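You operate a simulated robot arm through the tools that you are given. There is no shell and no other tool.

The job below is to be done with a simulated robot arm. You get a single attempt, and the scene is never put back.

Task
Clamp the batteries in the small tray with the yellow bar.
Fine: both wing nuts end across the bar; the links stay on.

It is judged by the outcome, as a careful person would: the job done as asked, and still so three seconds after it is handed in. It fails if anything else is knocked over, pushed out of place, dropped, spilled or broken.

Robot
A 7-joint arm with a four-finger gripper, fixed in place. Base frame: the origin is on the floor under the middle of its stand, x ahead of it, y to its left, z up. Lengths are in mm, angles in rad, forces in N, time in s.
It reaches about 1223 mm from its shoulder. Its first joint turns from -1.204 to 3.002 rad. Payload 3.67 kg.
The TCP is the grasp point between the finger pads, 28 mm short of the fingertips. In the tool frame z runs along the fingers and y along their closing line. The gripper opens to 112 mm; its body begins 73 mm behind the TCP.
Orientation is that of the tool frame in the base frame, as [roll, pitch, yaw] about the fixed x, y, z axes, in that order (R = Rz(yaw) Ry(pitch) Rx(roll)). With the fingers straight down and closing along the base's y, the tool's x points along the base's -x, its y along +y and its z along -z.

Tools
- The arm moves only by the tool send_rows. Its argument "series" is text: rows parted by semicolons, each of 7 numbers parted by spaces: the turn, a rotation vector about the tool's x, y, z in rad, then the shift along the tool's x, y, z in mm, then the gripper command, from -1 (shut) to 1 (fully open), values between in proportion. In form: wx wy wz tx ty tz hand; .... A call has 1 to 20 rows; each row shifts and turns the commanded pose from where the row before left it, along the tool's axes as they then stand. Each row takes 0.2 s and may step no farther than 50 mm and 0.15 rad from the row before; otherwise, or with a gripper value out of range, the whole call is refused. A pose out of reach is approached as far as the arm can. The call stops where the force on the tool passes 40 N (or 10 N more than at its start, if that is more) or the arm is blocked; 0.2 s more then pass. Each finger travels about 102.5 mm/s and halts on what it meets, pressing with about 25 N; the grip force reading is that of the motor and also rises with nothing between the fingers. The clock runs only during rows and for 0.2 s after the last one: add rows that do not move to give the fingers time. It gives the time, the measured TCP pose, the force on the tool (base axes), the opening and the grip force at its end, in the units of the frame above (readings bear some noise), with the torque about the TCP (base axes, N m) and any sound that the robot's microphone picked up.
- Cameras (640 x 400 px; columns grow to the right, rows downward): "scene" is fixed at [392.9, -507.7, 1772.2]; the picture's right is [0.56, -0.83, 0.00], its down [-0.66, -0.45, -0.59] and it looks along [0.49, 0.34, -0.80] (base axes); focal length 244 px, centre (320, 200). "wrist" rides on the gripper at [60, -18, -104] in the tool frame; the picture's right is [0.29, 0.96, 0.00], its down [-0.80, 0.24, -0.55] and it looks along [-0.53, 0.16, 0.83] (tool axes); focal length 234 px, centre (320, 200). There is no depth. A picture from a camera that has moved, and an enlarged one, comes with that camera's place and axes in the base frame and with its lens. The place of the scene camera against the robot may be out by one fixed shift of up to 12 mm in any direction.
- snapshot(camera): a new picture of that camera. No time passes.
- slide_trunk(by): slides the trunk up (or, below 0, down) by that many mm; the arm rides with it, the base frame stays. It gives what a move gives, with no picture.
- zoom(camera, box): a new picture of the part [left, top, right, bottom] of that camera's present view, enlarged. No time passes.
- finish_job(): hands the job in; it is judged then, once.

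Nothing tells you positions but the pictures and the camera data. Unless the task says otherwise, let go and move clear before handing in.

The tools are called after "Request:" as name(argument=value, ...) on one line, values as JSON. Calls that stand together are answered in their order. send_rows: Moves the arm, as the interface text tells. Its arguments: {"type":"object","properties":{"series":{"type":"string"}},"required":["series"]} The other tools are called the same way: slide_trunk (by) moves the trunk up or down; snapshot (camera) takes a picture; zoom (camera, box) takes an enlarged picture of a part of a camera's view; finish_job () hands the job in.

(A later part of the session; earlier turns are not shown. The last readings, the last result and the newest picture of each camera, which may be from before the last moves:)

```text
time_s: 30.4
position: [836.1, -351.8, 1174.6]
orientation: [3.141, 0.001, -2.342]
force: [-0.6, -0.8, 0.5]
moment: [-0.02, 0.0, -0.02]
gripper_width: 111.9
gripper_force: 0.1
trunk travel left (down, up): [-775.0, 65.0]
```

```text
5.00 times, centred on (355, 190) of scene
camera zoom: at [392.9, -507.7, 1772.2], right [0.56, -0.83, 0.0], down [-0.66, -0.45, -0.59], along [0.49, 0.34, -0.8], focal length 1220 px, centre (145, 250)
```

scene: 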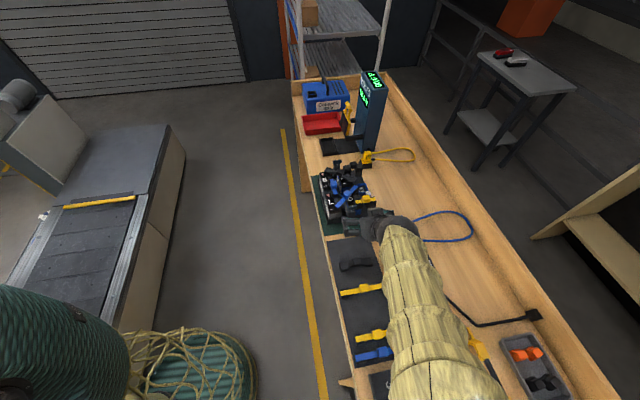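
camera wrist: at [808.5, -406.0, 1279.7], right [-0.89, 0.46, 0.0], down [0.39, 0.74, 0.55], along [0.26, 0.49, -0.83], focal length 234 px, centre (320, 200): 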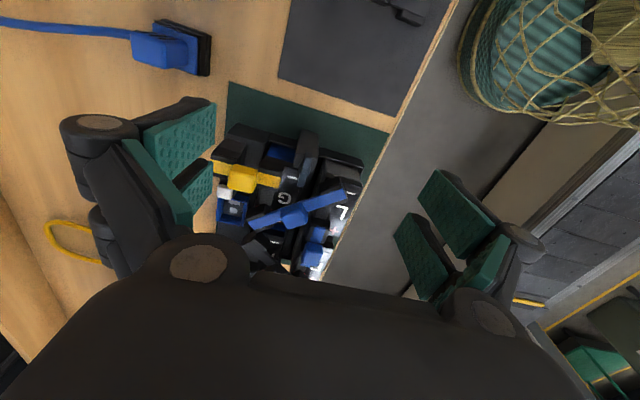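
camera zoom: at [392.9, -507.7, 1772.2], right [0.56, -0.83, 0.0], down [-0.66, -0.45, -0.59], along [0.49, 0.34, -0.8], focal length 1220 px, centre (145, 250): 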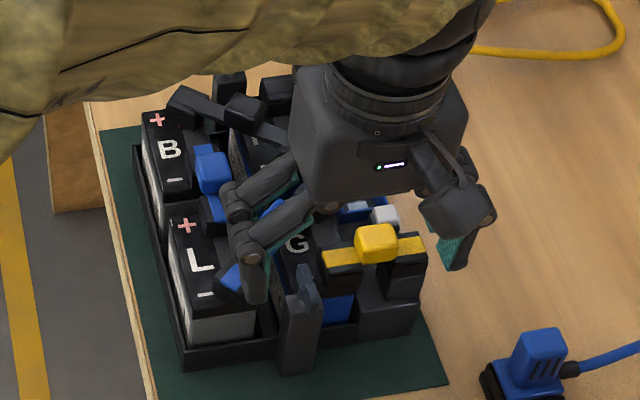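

Request:
zoom(camera="wrist", box=[210, 90, 390, 250])

Request:
zoom(camera="wrist", box=[270, 115, 350, 185])

```text
2.50 times, centred on (300, 170) of wrist
camera zoom: at [808.5, -406.0, 1279.7], right [-0.89, 0.46, 0.0], down [0.39, 0.74, 0.55], along [0.26, 0.49, -0.83], focal length 585 px, centre (370, 275)
```

zoom: 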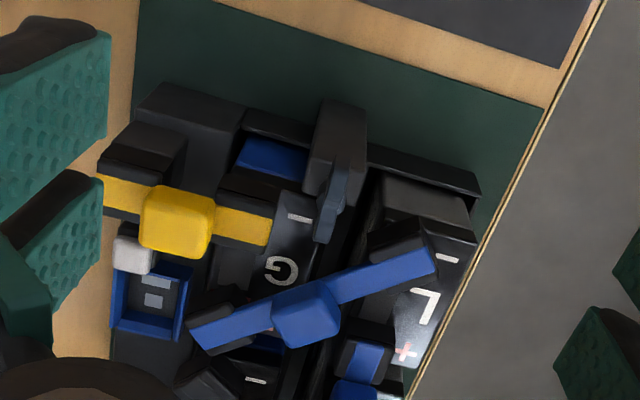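

```text
5.71 times, centred on (310, 150) of wrist
camera zoom: at [808.5, -406.0, 1279.7], right [-0.89, 0.46, 0.0], down [0.39, 0.74, 0.55], along [0.26, 0.49, -0.83], focal length 1338 px, centre (377, 486)
```

zoom: 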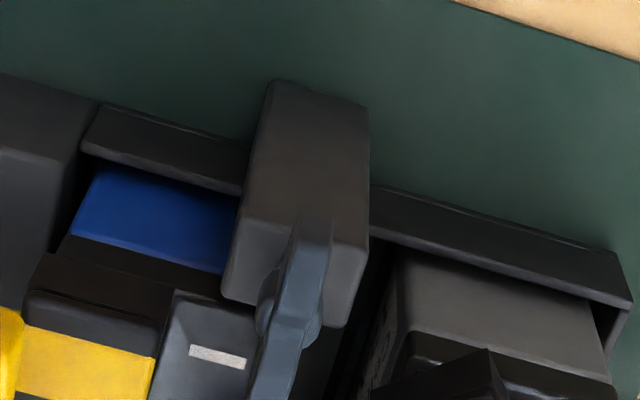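

The near nut now lies along the bar line, within about 3°. Next I'll turn the wrist back and look at the far post.

Request:
send_rows(series="0 0 0.1428 0 0 0 1; 0 0 0.1428 0 0 0 1; 0 0 0.1428 0 0 0 1; 0 0 0.1428 0 0 0 1; 0 0 0.1428 0 0 0 1; 0 0 0.1428 0 0 0 1; 0 0 0.1428 0 0 0 1; 0 0 0.1428 0 0 0 1; 0 0 0.1428 0 0 0 1; 0 0 0.1428 0 0 0 1; 0 0 0.1428 0 0 0 1; 0 0 0 8.3 44.7 0 1; 0 0 0 8.3 44.7 0 1; 0 0 0 8.3 44.7 0 1; 0 0 0 8.3 44.7 0 1; 0 0 0 8.3 44.7 0 1; 0 0 0 8.3 44.7 0 1")

Request:
snapshot(camera="wrist")

Request:
zoom(camera="wrist", box=[240, 80, 420, 240])

Request:
zoom(camera="scene", box=[290, 60, 430, 230])

```text
time_s: 34.0
position: [992.2, -122.2, 1171.7]
orientation: [-3.141, -0.001, 2.366]
force: [-0.2, 0.2, -0.2]
moment: [0.0, 0.03, -0.01]
gripper_width: 111.7
gripper_force: 0.0
trunk travel left (down, up): [-775.0, 65.0]
```

```text
taken
camera wrist: at [936.8, -93.5, 1278.7], right [0.46, 0.89, 0.0], down [0.74, -0.39, 0.55], along [0.49, -0.26, -0.83], focal length 234 px, centre (320, 200)
```

wrist: 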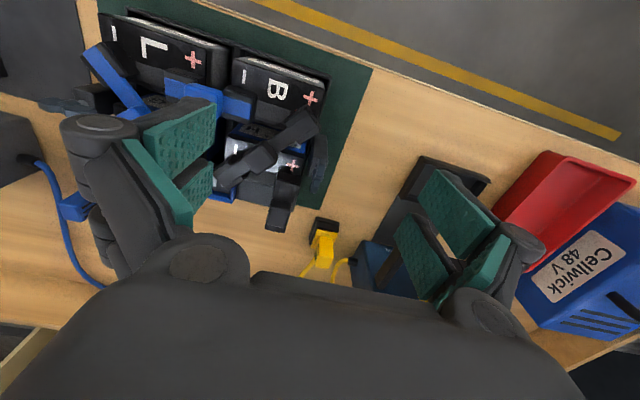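

```text
2.50 times, centred on (330, 160) of wrist
camera zoom: at [936.8, -93.5, 1278.7], right [0.46, 0.89, 0.0], down [0.74, -0.39, 0.55], along [0.49, -0.26, -0.83], focal length 585 px, centre (295, 300)
```

zoom: 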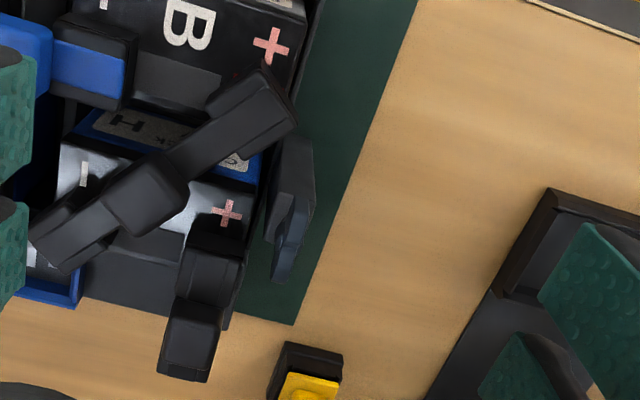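

```text
2.35 times, centred on (360, 145) of scene
camera zoom: at [392.9, -507.7, 1772.2], right [0.56, -0.83, 0.0], down [-0.66, -0.45, -0.59], along [0.49, 0.34, -0.8], focal length 574 px, centre (226, 329)
```

zoom: 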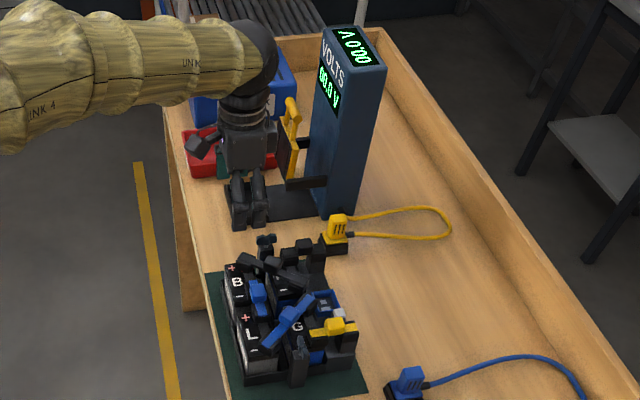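

Request:
zoom(camera="wrist", box=[280, 110, 360, 180])

Request:
zoom(camera="scene", box=[335, 150, 395, 200])

```text
5.71 times, centred on (320, 145) of wrist
camera zoom: at [936.8, -93.5, 1278.7], right [0.46, 0.89, 0.0], down [0.74, -0.39, 0.55], along [0.49, -0.26, -0.83], focal length 1338 px, centre (320, 514)
```

zoom: 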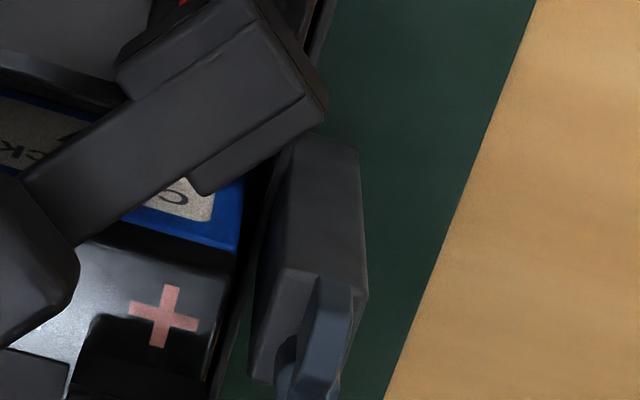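

```text
8.00 times, centred on (365, 175) of scene
camera zoom: at [392.9, -507.7, 1772.2], right [0.56, -0.83, 0.0], down [-0.66, -0.45, -0.59], along [0.49, 0.34, -0.8], focal length 1952 px, centre (-40, 400)
```

zoom: 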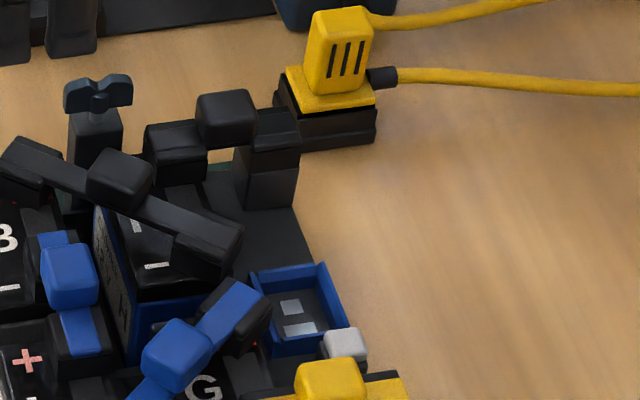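

Request:
zoom(camera="wrist", box=[275, 130, 365, 205])

```text
5.33 times, centred on (320, 168) of wrist
camera zoom: at [936.8, -93.5, 1278.7], right [0.46, 0.89, 0.0], down [0.74, -0.39, 0.55], along [0.49, -0.26, -0.83], focal length 1249 px, centre (320, 373)
```

zoom: 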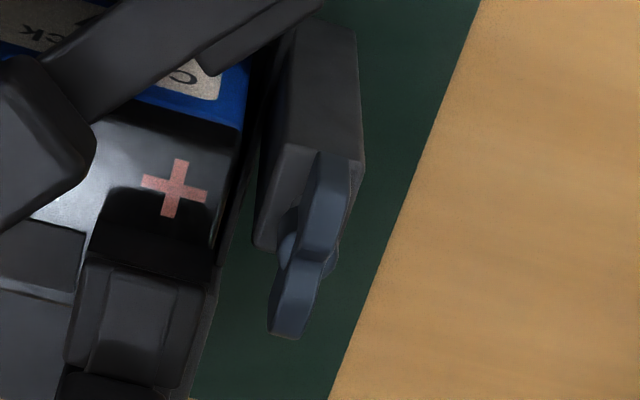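

The far nut is centred near (1035,-148), lying at about -40°, nearly across. I'll narrow the fingers, align with it and move over it.

Request:
send_rows(series="0 0 0 0 0 0 -0.3; 0 0 0 -24.3 5.8 0 -0.4; 0 0 0 -24.3 5.7 0 -0.4; 0 0 -0.07 0 0 20 -0.4; 0 0 0 0 0 25 -0.4; 0 0 0 0 0 0 -0.4")

Request:
snapshot(camera="wrist")

Request:
zoom(camera="wrist", box=[240, 90, 400, 230])

Request:
zoom(camera="scene", box=[310, 90, 430, 210])

```text
time_s: 35.4
position: [1032.8, -150.4, 1130.5]
orientation: [3.14, 0.002, 2.439]
force: [-1.7, -0.2, 0.5]
moment: [0.0, -0.02, 0.03]
gripper_width: 33.6
gripper_force: 0.0
trunk travel left (down, up): [-775.0, 65.0]
```

```text
taken
camera wrist: at [975.2, -124.2, 1235.7], right [0.4, 0.92, 0.0], down [0.76, -0.33, 0.56], along [0.51, -0.22, -0.83], focal length 234 px, centre (320, 200)
```

wrist: 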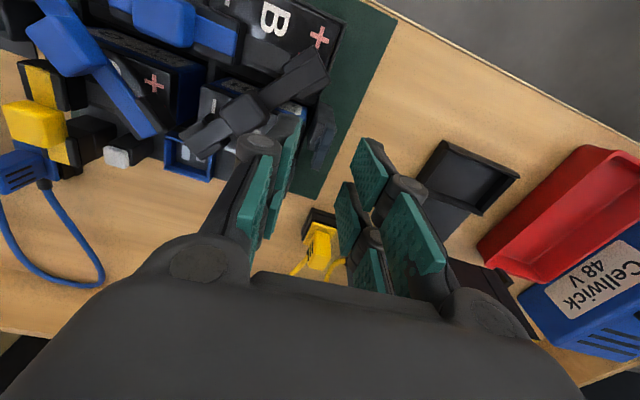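

```text
2.86 times, centred on (320, 160) of wrist
camera zoom: at [975.2, -124.2, 1235.7], right [0.4, 0.92, 0.0], down [0.76, -0.33, 0.56], along [0.51, -0.22, -0.83], focal length 669 px, centre (320, 314)
```

zoom: 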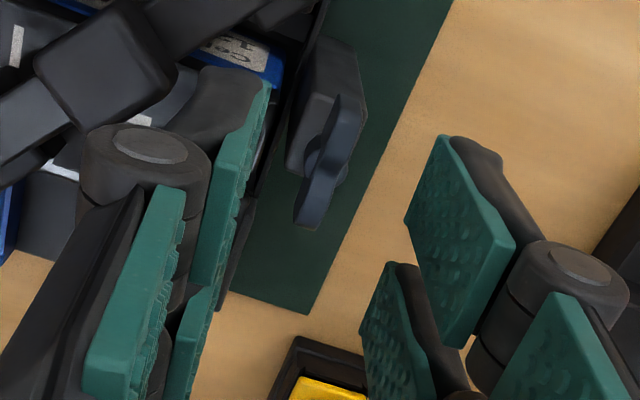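

```text
3.33 times, centred on (370, 150) of scene
camera zoom: at [392.9, -507.7, 1772.2], right [0.56, -0.83, 0.0], down [-0.66, -0.45, -0.59], along [0.49, 0.34, -0.8], focal length 814 px, centre (153, 367)
```

zoom: 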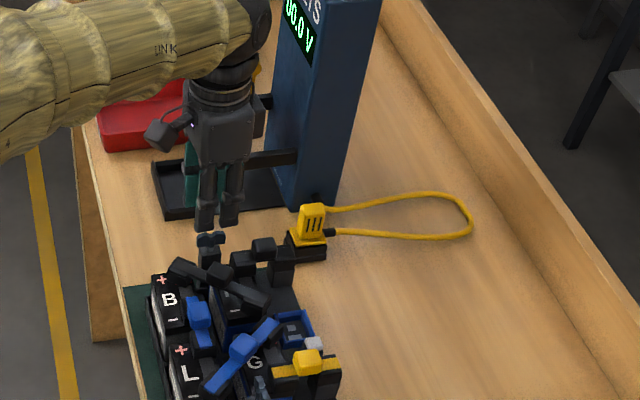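

Request:
send_rows(series="0 0 0 -2 2.5 0 -0.46; 0 0 0 0 0 12 -0.46; 0 0 0 0 0 12 -0.46; 0 0 0 0 0 12 -0.46; 0 0 0 0 0 10 -0.46")

Request:
zoom(camera="wrist", box=[240, 80, 400, 220])

```text
time_s: 36.6
position: [1035.6, -149.7, 1084.6]
orientation: [-3.141, 0.001, 2.438]
force: [1.0, 0.4, 1.0]
moment: [0.04, 0.03, -0.02]
gripper_width: 30.2
gripper_force: 0.0
trunk travel left (down, up): [-775.0, 65.0]
```

```text
2.86 times, centred on (320, 150) of wrist
camera zoom: at [978.6, -123.2, 1187.2], right [0.4, 0.92, 0.0], down [0.76, -0.33, 0.55], along [0.51, -0.22, -0.83], focal length 669 px, centre (320, 343)
```

zoom: 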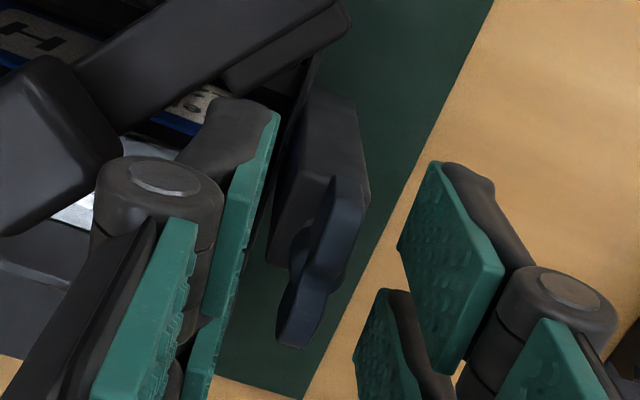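

The wing is centred. Closing on it and turning a quarter turn counter-clockwise.

Request:
send_rows(series="0 0 0 0 0 0 -0.7; 0 0 0 0 0 0 -0.8; 0 0 0 0 0 0 -1; 0 0 0 0 0 0 -1; 0 0 -0.1 0 0 0 -1; 0 0 -0.1 0 0 0 -1")

```text
time_s: 38.0
position: [1034.9, -149.7, 1082.5]
orientation: [-3.141, -0.003, 2.638]
force: [-1.3, 1.4, -3.0]
moment: [-0.17, -0.34, 0.01]
gripper_width: 6.8
gripper_force: 24.9
trunk travel left (down, up): [-775.0, 65.0]
```

Request:
send_rows(series="0 0 -0.131 0 0 0 -1; 0 0 -0.131 0 0 0 -1; 0 0 -0.131 0 0 0 -1; 0 0 -0.131 0 0 0 -1; 0 0 -0.131 0 0 0 -1; 0 0 -0.131 0 0 0 -1; 0 0 -0.131 0 0 0 -1; 0 0 -0.131 0 0 0 -1; 0 0 -0.131 0 0 0 -1; 0 0 -0.131 0 0 0 -1")

Request:
zoom(camera="wrist", box=[240, 80, 400, 220])

Request:
zoom(camera="scene", box=[310, 110, 430, 230])

```text
time_s: 40.2
position: [1035.7, -149.2, 1082.3]
orientation: [3.14, 0.002, -2.334]
force: [-2.4, -0.8, -6.3]
moment: [-0.11, 0.14, -0.25]
gripper_width: 6.8
gripper_force: 24.9
trunk travel left (down, up): [-775.0, 65.0]
```

```text
2.86 times, centred on (320, 150) of wrist
camera zoom: at [1007.3, -204.9, 1187.6], right [-0.89, 0.45, 0.0], down [0.38, 0.74, 0.56], along [0.25, 0.5, -0.83], focal length 669 px, centre (320, 343)
```

zoom: 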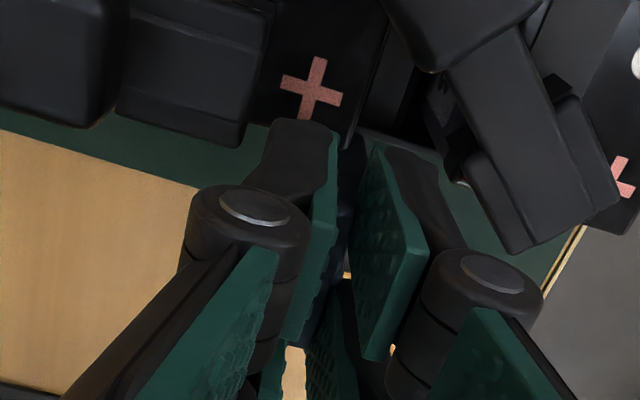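

```text
3.33 times, centred on (370, 170) of scene
camera zoom: at [392.9, -507.7, 1772.2], right [0.56, -0.83, 0.0], down [-0.66, -0.45, -0.59], along [0.49, 0.34, -0.8], focal length 814 px, centre (153, 300)
```

zoom: 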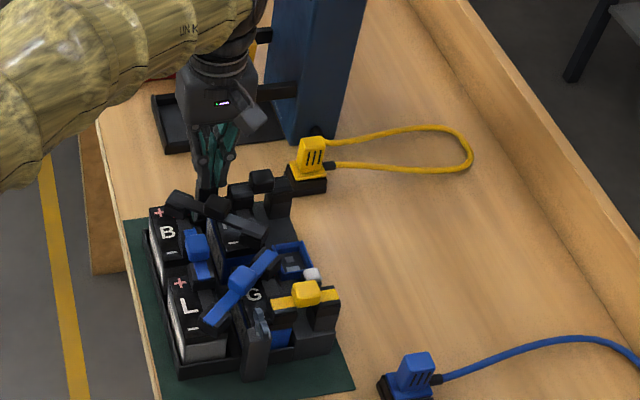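

Both nuts should now be lengthwise. Releasing and lifting, then checking both.

Request:
send_rows(series="0 0 0 0 0 0 -0.6; 0 0 0 0 0 0 -0.4; 0 0 0 0 0 0 -0.4; 0 0 0 0 0 -25 -0.4; 0 0 0 0 0 -35 -0.4; 0 0 0 30 0 -30 1; 0 0 0 30 0 -20 1; 0 0 0 0 0 0 1")

Request:
snapshot(camera="wrist")

Request:
zoom(camera="wrist", box=[220, 80, 400, 240])

Request:
zoom(camera="scene", box=[320, 150, 400, 230])

```text
time_s: 42.0
position: [994.7, -194.2, 1191.0]
orientation: [3.141, 0.0, -2.334]
force: [0.6, 0.3, -0.5]
moment: [0.0, 0.05, 0.01]
gripper_width: 111.9
gripper_force: 0.1
trunk travel left (down, up): [-775.0, 65.0]
```

```text
taken
camera wrist: at [966.4, -249.1, 1296.0], right [-0.89, 0.45, 0.0], down [0.38, 0.74, 0.55], along [0.25, 0.49, -0.83], focal length 234 px, centre (320, 200)
```

wrist: 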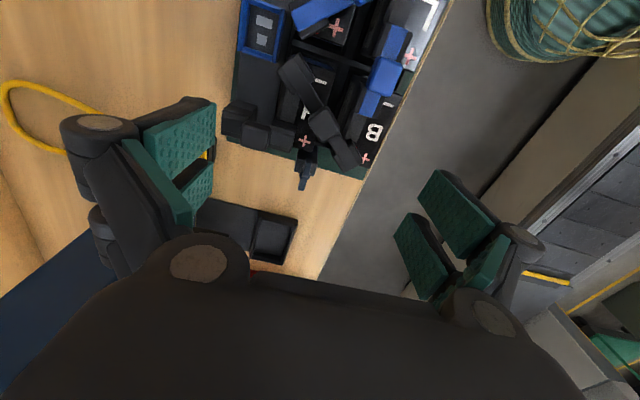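

```text
2.50 times, centred on (310, 160) of wrist
camera zoom: at [966.4, -249.1, 1296.0], right [-0.89, 0.45, 0.0], down [0.38, 0.74, 0.55], along [0.25, 0.49, -0.83], focal length 585 px, centre (345, 300)
```

zoom: 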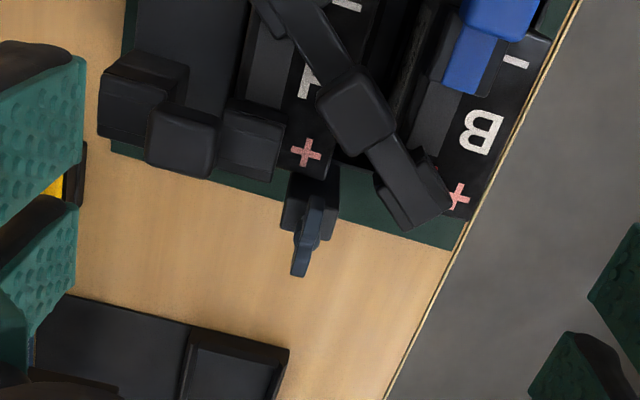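

```text
5.00 times, centred on (360, 190) of scene
camera zoom: at [392.9, -507.7, 1772.2], right [0.56, -0.83, 0.0], down [-0.66, -0.45, -0.59], along [0.49, 0.34, -0.8], focal length 1220 px, centre (120, 250)
```

zoom: 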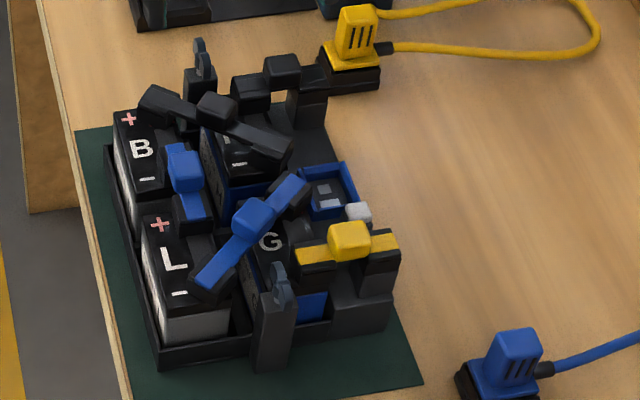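

Both wing nuts now lie along the bar line. Now I'll travel high over the bench to the forked bar.

Request:
send_rows(series="0 0 0 0 0 -35 1; 0 0 0 0 0 -35 1; 0 0 0 45 -14.4 0 1; 0 0 0 45 -14.4 0 1; 0 0 0 45 -14.4 0 1; 0 0 0 45 -14.4 0 1; 0 0 0 45 -14.4 0 1; 0 0 0 45 -14.4 0 1; 0 0 0 45 -14.4 0 1; 0 0 0 45 -14.4 0 1; 0 0 0 45 -14.4 0 1; 0 0 0 45 -14.4 0 1; 0 0 0 45 -14.4 0 1; 0 0 0 45 -14.4 0 1; 0 0 0 45 -14.4 0 1; 0 0 0 45 -14.4 0 1; 0 0 0 45 -14.4 0 1; 0 0 0 45 -14.4 0 1")

Request:
snapshot(camera="wrist")

Request:
snapshot(camera="scene")

```text
time_s: 45.8
position: [661.7, -877.8, 1263.2]
orientation: [3.14, 0.004, -2.334]
force: [0.6, 0.9, 0.0]
moment: [0.02, -0.02, -0.01]
gripper_width: 111.9
gripper_force: 0.1
trunk travel left (down, up): [-775.0, 65.0]
```

```text
taken
camera wrist: at [634.1, -933.4, 1367.1], right [-0.89, 0.45, 0.0], down [0.38, 0.74, 0.56], along [0.25, 0.5, -0.83], focal length 234 px, centre (320, 200)
```

wrist: 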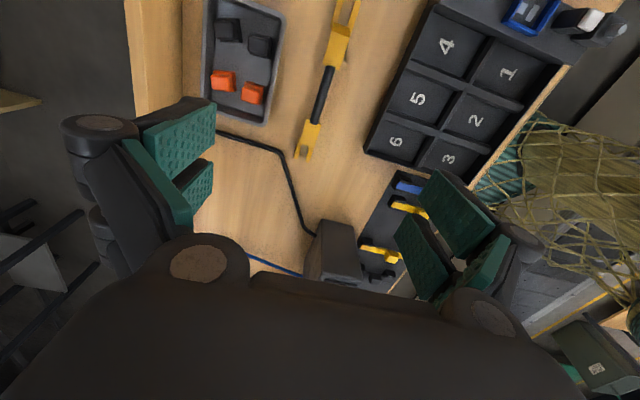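

```text
taken
```

scene: 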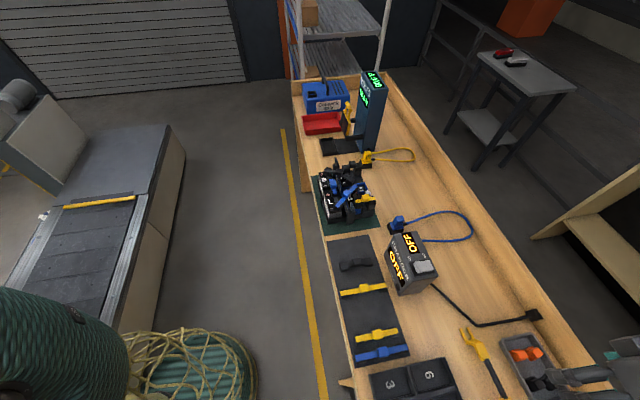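

Request:
send_rows(series="0 0 0.017 0 0 44 0.2; 0 0 0 0 0 44 -0.1; 0 0 0 0 0 44 -0.2; 0 0 0 0 0 0 -0.2")

Request:
snapshot(camera="wrist")

Request:
zoom(camera="wrist", box=[230, 20, 410, 180])

```text
time_s: 46.8
position: [659.7, -876.6, 1130.2]
orientation: [3.141, 0.004, -2.353]
force: [-0.6, -0.9, -0.1]
moment: [-0.01, -0.01, -0.02]
gripper_width: 44.8
gripper_force: 0.1
trunk travel left (down, up): [-775.0, 65.0]
```

```text
taken
camera wrist: at [630.8, -931.6, 1235.2], right [-0.88, 0.47, 0.0], down [0.39, 0.73, 0.56], along [0.26, 0.49, -0.83], focal length 234 px, centre (320, 200)
```

wrist: 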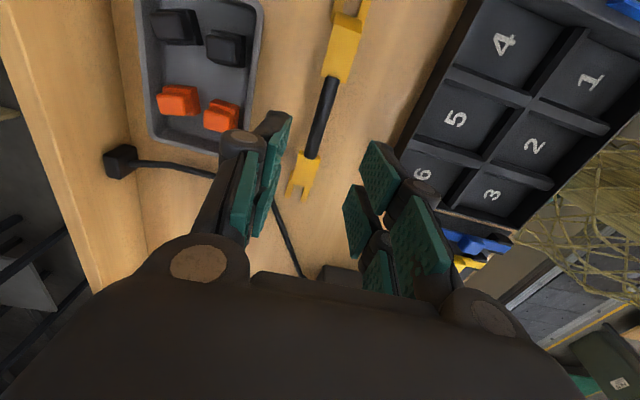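

```text
2.50 times, centred on (320, 100) of wrist
camera zoom: at [630.8, -931.6, 1235.2], right [-0.88, 0.47, 0.0], down [0.39, 0.73, 0.56], along [0.26, 0.49, -0.83], focal length 585 px, centre (320, 450)
```

zoom: 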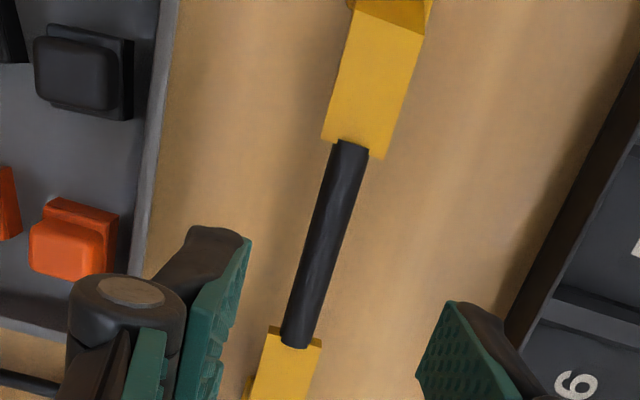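

Request:
send_rows(series="0 0 -0.017 -2.8 2.5 0 -0.2; 0 0 0 0 0 30 -0.25; 0 0 0 0 0 30 -0.25; 0 0 0 0 0 30 -0.25; 0 0 0 0 0 0 -0.25")

Request:
snapshot(camera="wrist")

Request:
zoom(camera="wrist", box=[230, 20, 410, 180])

Request:
zoom(camera="scene", box=[440, 300, 580, 400])

```text
time_s: 48.0
position: [662.1, -870.0, 1041.7]
orientation: [-3.14, 0.002, -2.336]
force: [-0.5, 0.9, 0.1]
moment: [0.01, 0.03, 0.01]
gripper_width: 41.7
gripper_force: 0.0
trunk travel left (down, up): [-775.0, 65.0]
```

```text
taken
camera wrist: at [633.5, -924.5, 1146.1], right [-0.89, 0.45, 0.0], down [0.38, 0.74, 0.55], along [0.25, 0.49, -0.83], focal length 234 px, centre (320, 200)
```

wrist: 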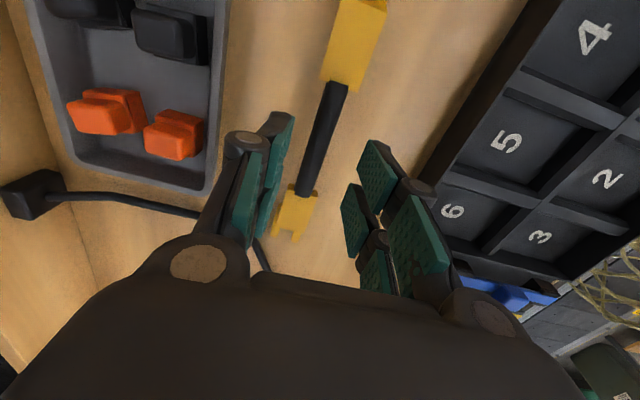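

```text
2.50 times, centred on (320, 100) of wrist
camera zoom: at [633.5, -924.5, 1146.1], right [-0.89, 0.45, 0.0], down [0.38, 0.74, 0.55], along [0.25, 0.49, -0.83], focal length 585 px, centre (320, 450)
```

zoom: 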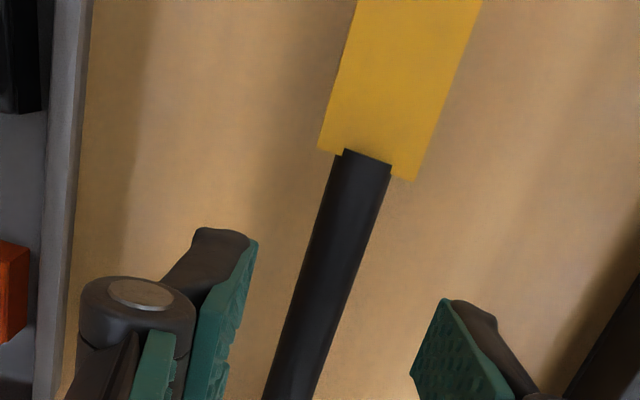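

```text
4.00 times, centred on (510, 350) of scene
camera zoom: at [392.9, -507.7, 1772.2], right [0.56, -0.83, 0.0], down [-0.66, -0.45, -0.59], along [0.49, 0.34, -0.8], focal length 976 px, centre (-440, -400)
```

zoom: 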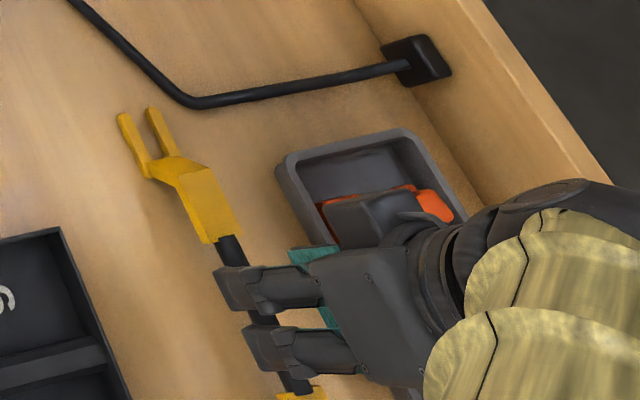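

The rod is centred between the fingers within a few mm. I'll descend so it sits about 10 mm above the fingertips, and close on it.

Request:
send_rows(series="0 0 0 3.6 -1.3 0 -0.3; 0 0 0 0 0 18 -0.3; 0 0 0 0 0 17.5 -0.3; 0 0 0 0 0 0 -0.5; 0 0 0 0 0 0 -0.75; 0 0 0 0 0 0 -1; 0 0 0 0 0 0 -1")

Request:
snapshot(camera="wrist")

Request:
zoom(camera="scene", box=[440, 300, 580, 400])

```text
time_s: 49.6
position: [661.8, -876.1, 1004.2]
orientation: [3.141, 0.003, -2.336]
force: [0.1, -0.8, -0.5]
moment: [0.01, 0.03, -0.01]
gripper_width: 14.0
gripper_force: 24.6
trunk travel left (down, up): [-775.0, 65.0]
```

```text
taken
camera wrist: at [633.0, -930.8, 1108.6], right [-0.89, 0.45, 0.0], down [0.38, 0.74, 0.56], along [0.25, 0.5, -0.83], focal length 234 px, centre (320, 200)
```

wrist: 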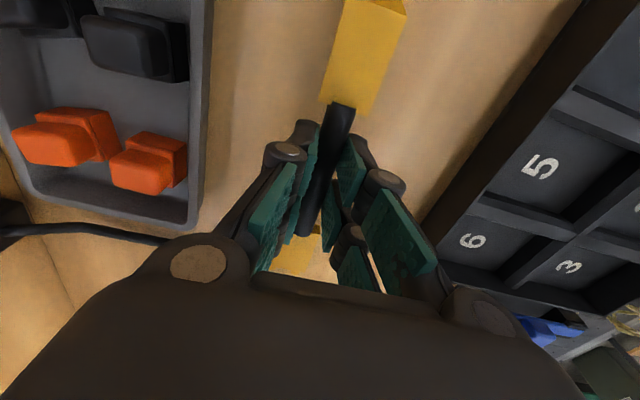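

```text
4.00 times, centred on (510, 350) of scene
camera zoom: at [392.9, -507.7, 1772.2], right [0.56, -0.83, 0.0], down [-0.66, -0.45, -0.59], along [0.49, 0.34, -0.8], focal length 976 px, centre (-440, -400)
```

zoom: 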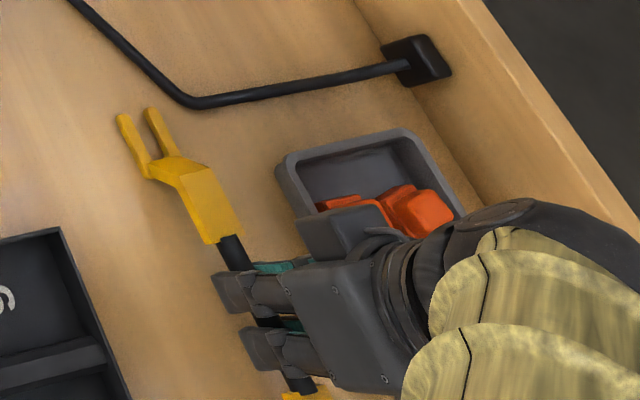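

The rod is held (14 mm). Lifting gently.

Request:
send_rows(series="0 0 0 0 0 -8 -1; 0 0 0 0 0 -20 -1; 0 0 0 0 0 -40 -1; 0 0 0 0 0 -45 -1; 0 0 0 0 0 0 -1")

Request:
snapshot(camera="wrist")

Request:
zoom(camera="scene", box=[440, 280, 600, 400])

```text
time_s: 50.8
position: [661.8, -868.7, 1122.7]
orientation: [-3.14, -0.001, -2.335]
force: [-0.4, -0.4, -1.4]
moment: [0.05, 0.06, -0.02]
gripper_width: 14.0
gripper_force: 25.0
trunk travel left (down, up): [-775.0, 65.0]
```

```text
taken
camera wrist: at [633.5, -923.8, 1228.3], right [-0.89, 0.45, 0.0], down [0.38, 0.74, 0.55], along [0.25, 0.49, -0.83], focal length 234 px, centre (320, 200)
```

wrist: 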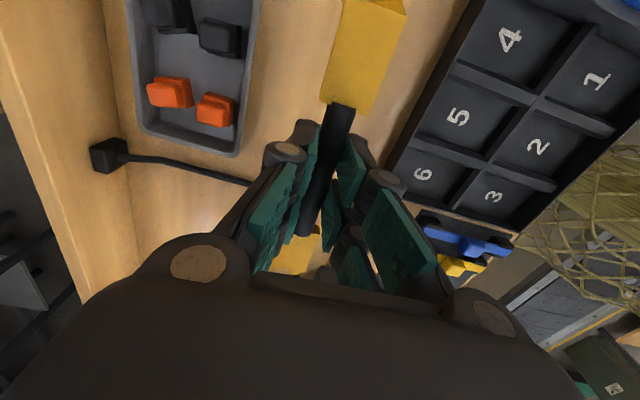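

```text
3.33 times, centred on (520, 340) of scene
camera zoom: at [392.9, -507.7, 1772.2], right [0.56, -0.83, 0.0], down [-0.66, -0.45, -0.59], along [0.49, 0.34, -0.8], focal length 814 px, centre (-347, -267)
```

zoom: 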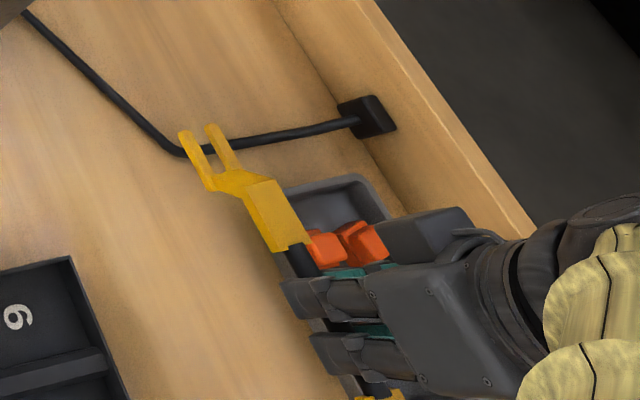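

The bar is securely held. I'll raise it high and carry it over to the tray, above the posts.

Request:
send_rows(series="0 0 0 0 0 -42 -1; 0 0 0 0 0 -42 -1; 0 0 0 0 0 -42 -1; 0 0 0 0 0 -42 -1; 0 0 0 -41.5 14.4 0 -1; 0 0 0 -41.5 14.4 0 -1; 0 0 0 -41.5 14.4 0 -1; 0 0 0 -41.5 14.4 0 -1; 0 0 0 -41.5 14.4 0 -1; 0 0 0 -41.5 14.4 0 -1; 0 0 0 -41.5 14.4 0 -1; 0 0 0 -41.5 14.4 0 -1; 0 0 0 -41.5 14.4 0 -1; 0 0 0 -41.5 14.4 0 -1; 0 0 0 -41.5 14.4 0 -1; 0 0 0 -41.5 14.4 0 -1; 0 0 0 -41.5 14.4 0 -1; 0 0 0 -41.5 14.4 0 -1; 0 0 0 0 0 0 -1")

Request:
snapshot(camera="scene")

Request:
snapshot(camera="wrist")

```text
time_s: 54.8
position: [917.9, -313.6, 1286.5]
orientation: [3.139, 0.0, -2.335]
force: [-0.4, -1.0, -0.4]
moment: [0.03, 0.0, 0.01]
gripper_width: 14.0
gripper_force: 25.0
trunk travel left (down, up): [-775.0, 65.0]
```

```text
taken
```

scene: 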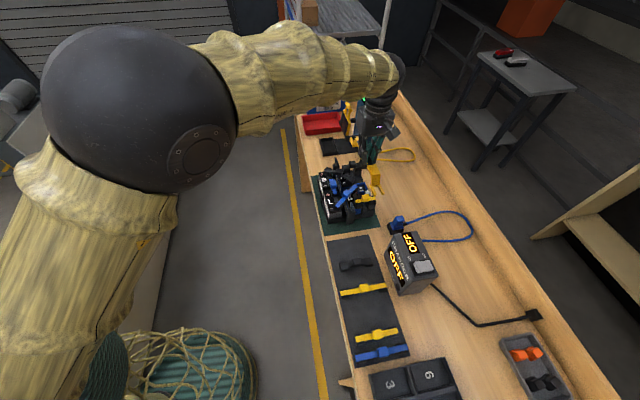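

```text
taken
camera wrist: at [890.5, -370.0, 1390.4], right [-0.89, 0.46, 0.0], down [0.38, 0.74, 0.56], along [0.25, 0.5, -0.83], focal length 234 px, centre (320, 200)
```

wrist: 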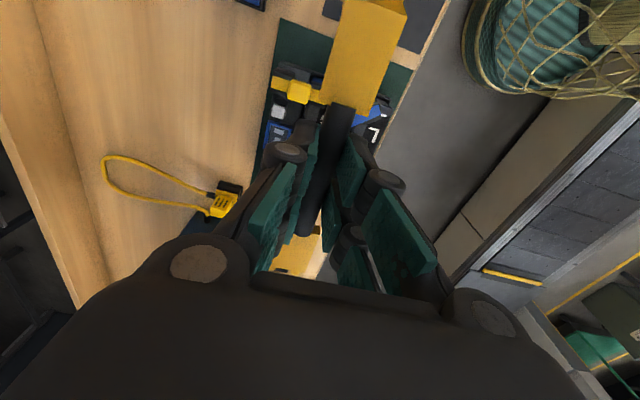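

Request:
send_rows(series="0 0 0.007 -41.9 14.8 0 -1; 0 0 0 -41.8 14.7 0 -1; 0 0 0 0 0 42 -1; 0 0 0 0 0 42 -1; 0 0 0 0 0 32 -1; 0 0 0 0 0 0 -1; 0 0 0 0 0 0 -1")

Request:
snapshot(camera="scene")

Request:
zoom(camera="scene", box=[320, 130, 400, 230])

Request:
snapshot(camera="wrist")

```text
time_s: 56.4
position: [953.0, -232.2, 1171.8]
orientation: [-3.142, 0.001, -2.343]
force: [-0.4, -0.3, -1.2]
moment: [-0.01, 0.0, 0.0]
gripper_width: 14.1
gripper_force: 25.2
trunk travel left (down, up): [-775.0, 65.0]
```

```text
taken
```

scene: 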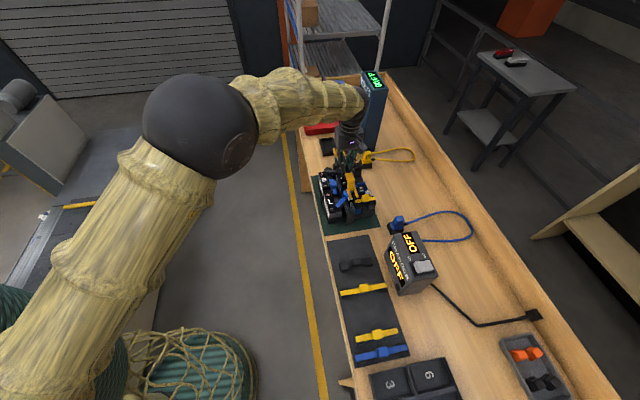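

```text
4.00 times, centred on (360, 180) of scene
camera zoom: at [392.9, -507.7, 1772.2], right [0.56, -0.83, 0.0], down [-0.66, -0.45, -0.59], along [0.49, 0.34, -0.8], focal length 976 px, centre (160, 280)
```

zoom: 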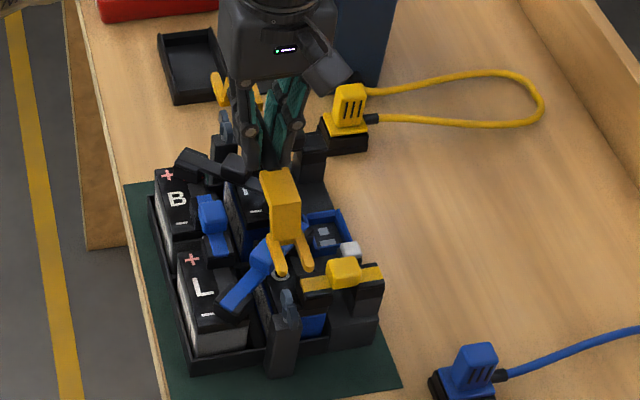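

```text
taken
camera wrist: at [924.5, -285.9, 1277.2], right [-0.89, 0.46, 0.0], down [0.38, 0.74, 0.55], along [0.26, 0.49, -0.83], focal length 234 px, centre (320, 200)
```

wrist: 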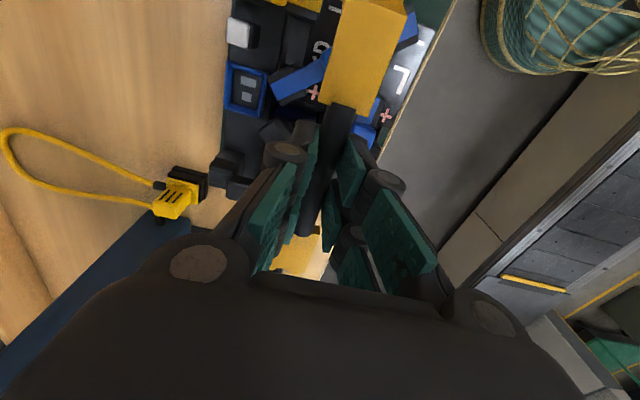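

The bar hovers above the posts. I'll zoom on both ends to check alignment.

Request:
zoom(camera="scene", box=[375, 185, 410, 215])

Request:
zoom(camera="scene", box=[335, 165, 375, 225])

Request:
zoom(camera="scene", box=[315, 130, 360, 175])

```text
13.33 times, centred on (392, 200) of scene
camera zoom: at [392.9, -507.7, 1772.2], right [0.56, -0.83, 0.0], down [-0.66, -0.45, -0.59], along [0.49, 0.34, -0.8], focal length 3254 px, centre (-647, 200)
```

zoom: 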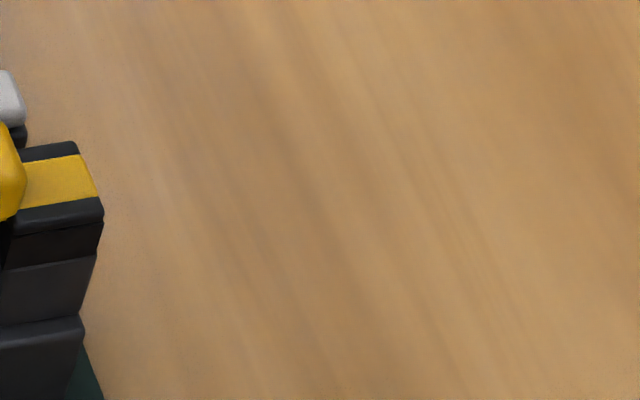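

```text
6.67 times, centred on (355, 195) of scene
camera zoom: at [392.9, -507.7, 1772.2], right [0.56, -0.83, 0.0], down [-0.66, -0.45, -0.59], along [0.49, 0.34, -0.8], focal length 1627 px, centre (87, 233)
```

zoom: 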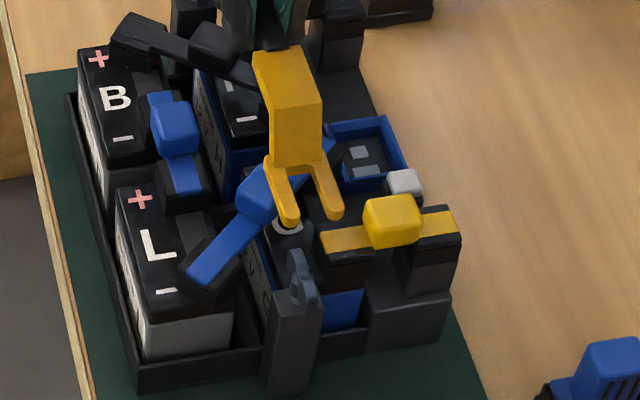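

```text
8.89 times, centred on (338, 152) of scene
camera zoom: at [392.9, -507.7, 1772.2], right [0.56, -0.83, 0.0], down [-0.66, -0.45, -0.59], along [0.49, 0.34, -0.8], focal length 2169 px, centre (164, 622)
```

zoom: 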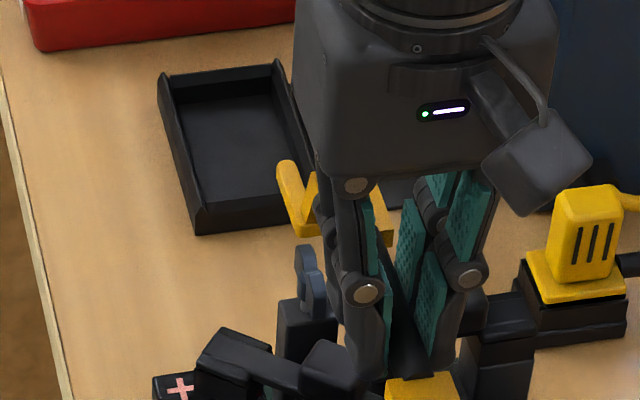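

Both ends look roughly over the nuts, but I need a closer check with less parallax. I'll descend until the prongs are just above the nuts.

Request:
send_rows(series="0 0 0 0 0 20 -1; 0 0 0 0 0 18 -1; 0 0 0 0 0 0 -1; 0 0 0 0 0 0 -1")

Request:
zoom(camera="scene", box=[340, 185, 380, 215])

Request:
zoom(camera="scene", box=[325, 140, 365, 170])

Request:
snapshot(camera="wrist")

```text
time_s: 57.4
position: [952.6, -233.0, 1133.3]
orientation: [3.141, -0.001, -2.343]
force: [0.2, 0.2, -2.2]
moment: [0.02, 0.0, 0.01]
gripper_width: 13.9
gripper_force: 24.7
trunk travel left (down, up): [-775.0, 65.0]
```

```text
13.33 times, centred on (360, 200) of scene
camera zoom: at [392.9, -507.7, 1772.2], right [0.56, -0.83, 0.0], down [-0.66, -0.45, -0.59], along [0.49, 0.34, -0.8], focal length 3254 px, centre (-213, 200)
```

zoom: 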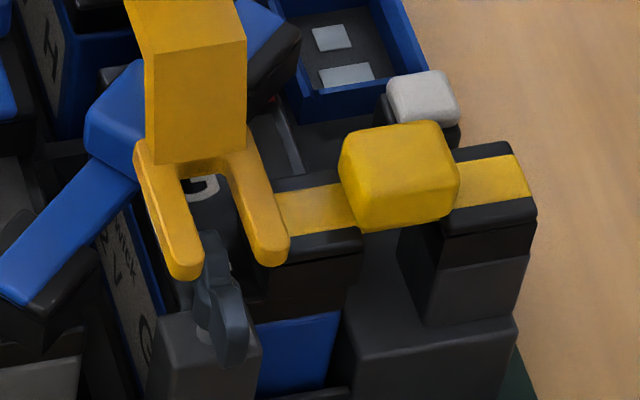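

```text
13.33 times, centred on (345, 155) of scene
camera zoom: at [392.9, -507.7, 1772.2], right [0.56, -0.83, 0.0], down [-0.66, -0.45, -0.59], along [0.49, 0.34, -0.8], focal length 3254 px, centre (-13, 800)
```

zoom: 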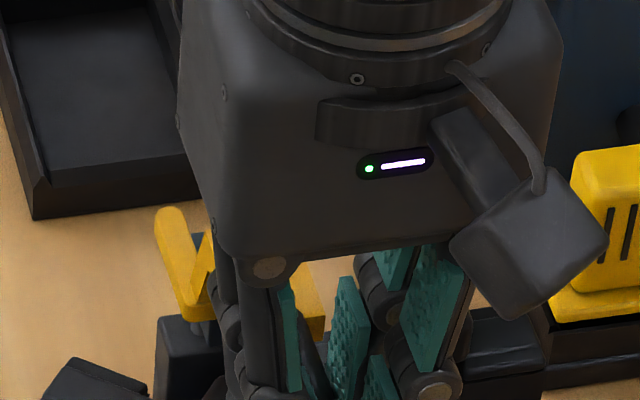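

```text
taken
camera wrist: at [924.7, -287.7, 1238.3], right [-0.89, 0.46, 0.0], down [0.38, 0.74, 0.55], along [0.26, 0.49, -0.83], focal length 234 px, centre (320, 200)
```

wrist: 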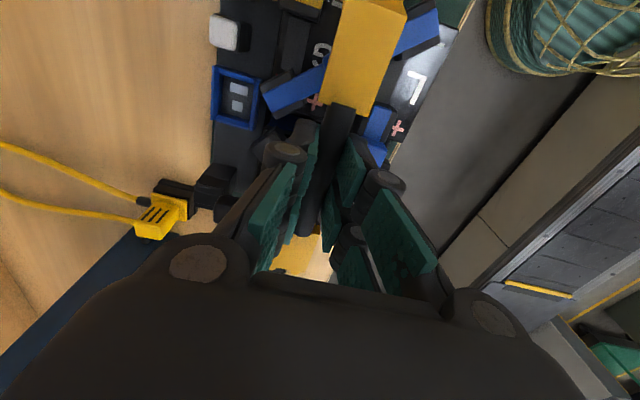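

The near fork slot lines up with its nut to about 1.3 mm, and the far one is off about 2 mm the other way, so a tiny rotation fixes both. I'll apply that and descend a little, then check again.

Request:
send_rows(series="0 0 -0.014 0 0.4 0 -1; 0 0 0 0 0 7 -1; 0 0 0 0 0 0 -1; 0 0 0 0 0 0 -1")

Request:
zoom(camera="scene", box=[345, 185, 375, 215])

Request:
zoom(camera="scene", box=[325, 150, 355, 180])

```text
time_s: 58.4
position: [953.1, -232.3, 1126.6]
orientation: [3.141, 0.0, -2.329]
force: [-0.3, -0.6, -0.6]
moment: [0.02, 0.01, -0.01]
gripper_width: 14.0
gripper_force: 24.7
trunk travel left (down, up): [-775.0, 65.0]
```

```text
13.33 times, centred on (360, 200) of scene
camera zoom: at [392.9, -507.7, 1772.2], right [0.56, -0.83, 0.0], down [-0.66, -0.45, -0.59], along [0.49, 0.34, -0.8], focal length 3254 px, centre (-213, 200)
```

zoom: 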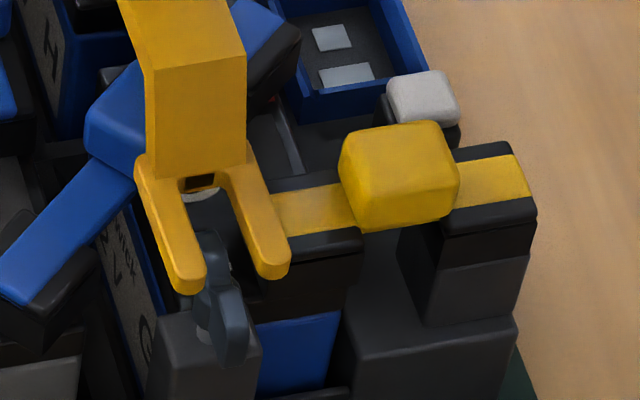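

```text
13.33 times, centred on (340, 165) of scene
camera zoom: at [392.9, -507.7, 1772.2], right [0.56, -0.83, 0.0], down [-0.66, -0.45, -0.59], along [0.49, 0.34, -0.8], focal length 3254 px, centre (53, 667)
```

zoom: 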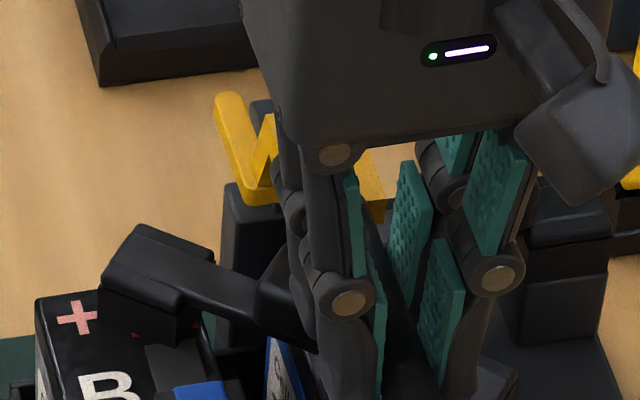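

Both slots now line up with the nuts to within about 1 mm. I'll lower the bar in small steps, watching the force.

Request:
send_rows(series="0 0 0 0 0 5 -1; 0 0 0 0 0 5 -1; 0 0 0 0 0 0 -1")

Request:
zoom(camera="scene", box=[345, 185, 375, 215])

Request:
zoom(camera="scene", box=[325, 150, 355, 180])

```text
time_s: 59.2
position: [953.2, -231.4, 1116.0]
orientation: [3.141, 0.0, -2.328]
force: [0.3, 0.8, -0.8]
moment: [0.0, 0.02, -0.03]
gripper_width: 14.2
gripper_force: 25.1
trunk travel left (down, up): [-775.0, 65.0]
```

```text
13.33 times, centred on (360, 200) of scene
camera zoom: at [392.9, -507.7, 1772.2], right [0.56, -0.83, 0.0], down [-0.66, -0.45, -0.59], along [0.49, 0.34, -0.8], focal length 3254 px, centre (-213, 200)
```

zoom: 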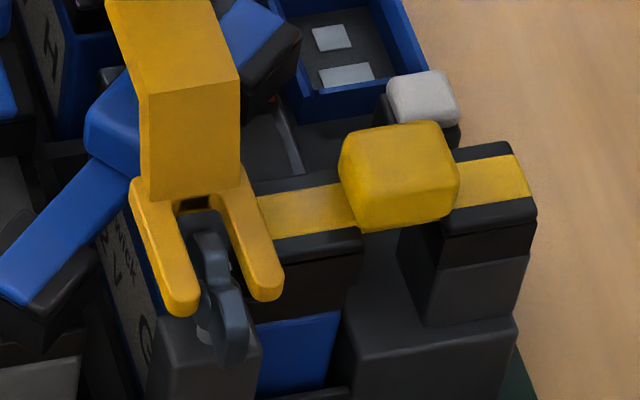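

```text
13.33 times, centred on (340, 165) of scene
camera zoom: at [392.9, -507.7, 1772.2], right [0.56, -0.83, 0.0], down [-0.66, -0.45, -0.59], along [0.49, 0.34, -0.8], focal length 3254 px, centre (53, 667)
```

zoom: 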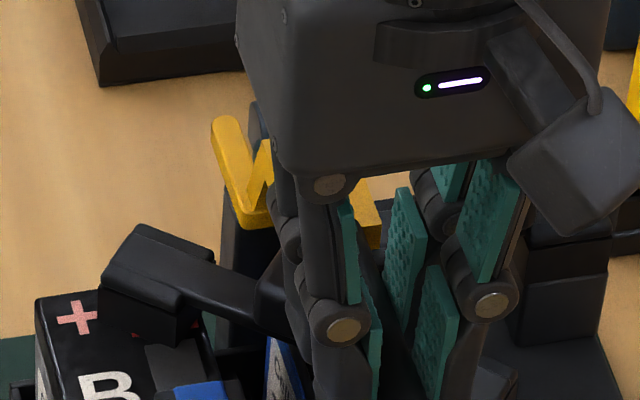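

The nuts are inside the slots with no contact force. Continuing down.

Request:
send_rows(series="0 0 0 0 0 4 -1; 0 0 0 0 0 4 -1; 0 0 0 0 0 0 -1")

Request:
zoom(camera="scene", box=[345, 185, 375, 215])

```text
time_s: 60.0
position: [953.4, -232.2, 1107.6]
orientation: [3.142, 0.002, -2.328]
force: [0.2, -0.1, -1.3]
moment: [0.03, -0.01, 0.0]
gripper_width: 14.0
gripper_force: 25.4
trunk travel left (down, up): [-775.0, 65.0]
```

```text
13.33 times, centred on (360, 200) of scene
camera zoom: at [392.9, -507.7, 1772.2], right [0.56, -0.83, 0.0], down [-0.66, -0.45, -0.59], along [0.49, 0.34, -0.8], focal length 3254 px, centre (-213, 200)
```

zoom: 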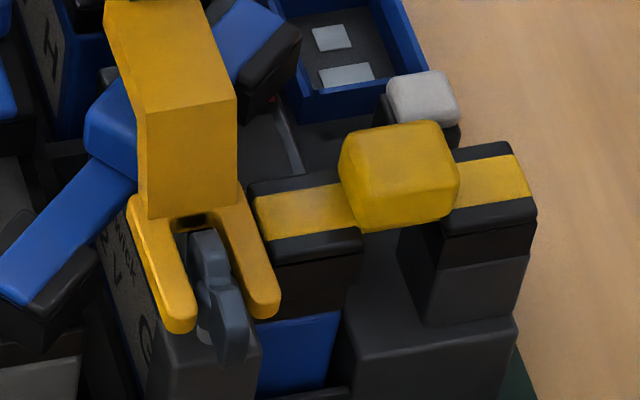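

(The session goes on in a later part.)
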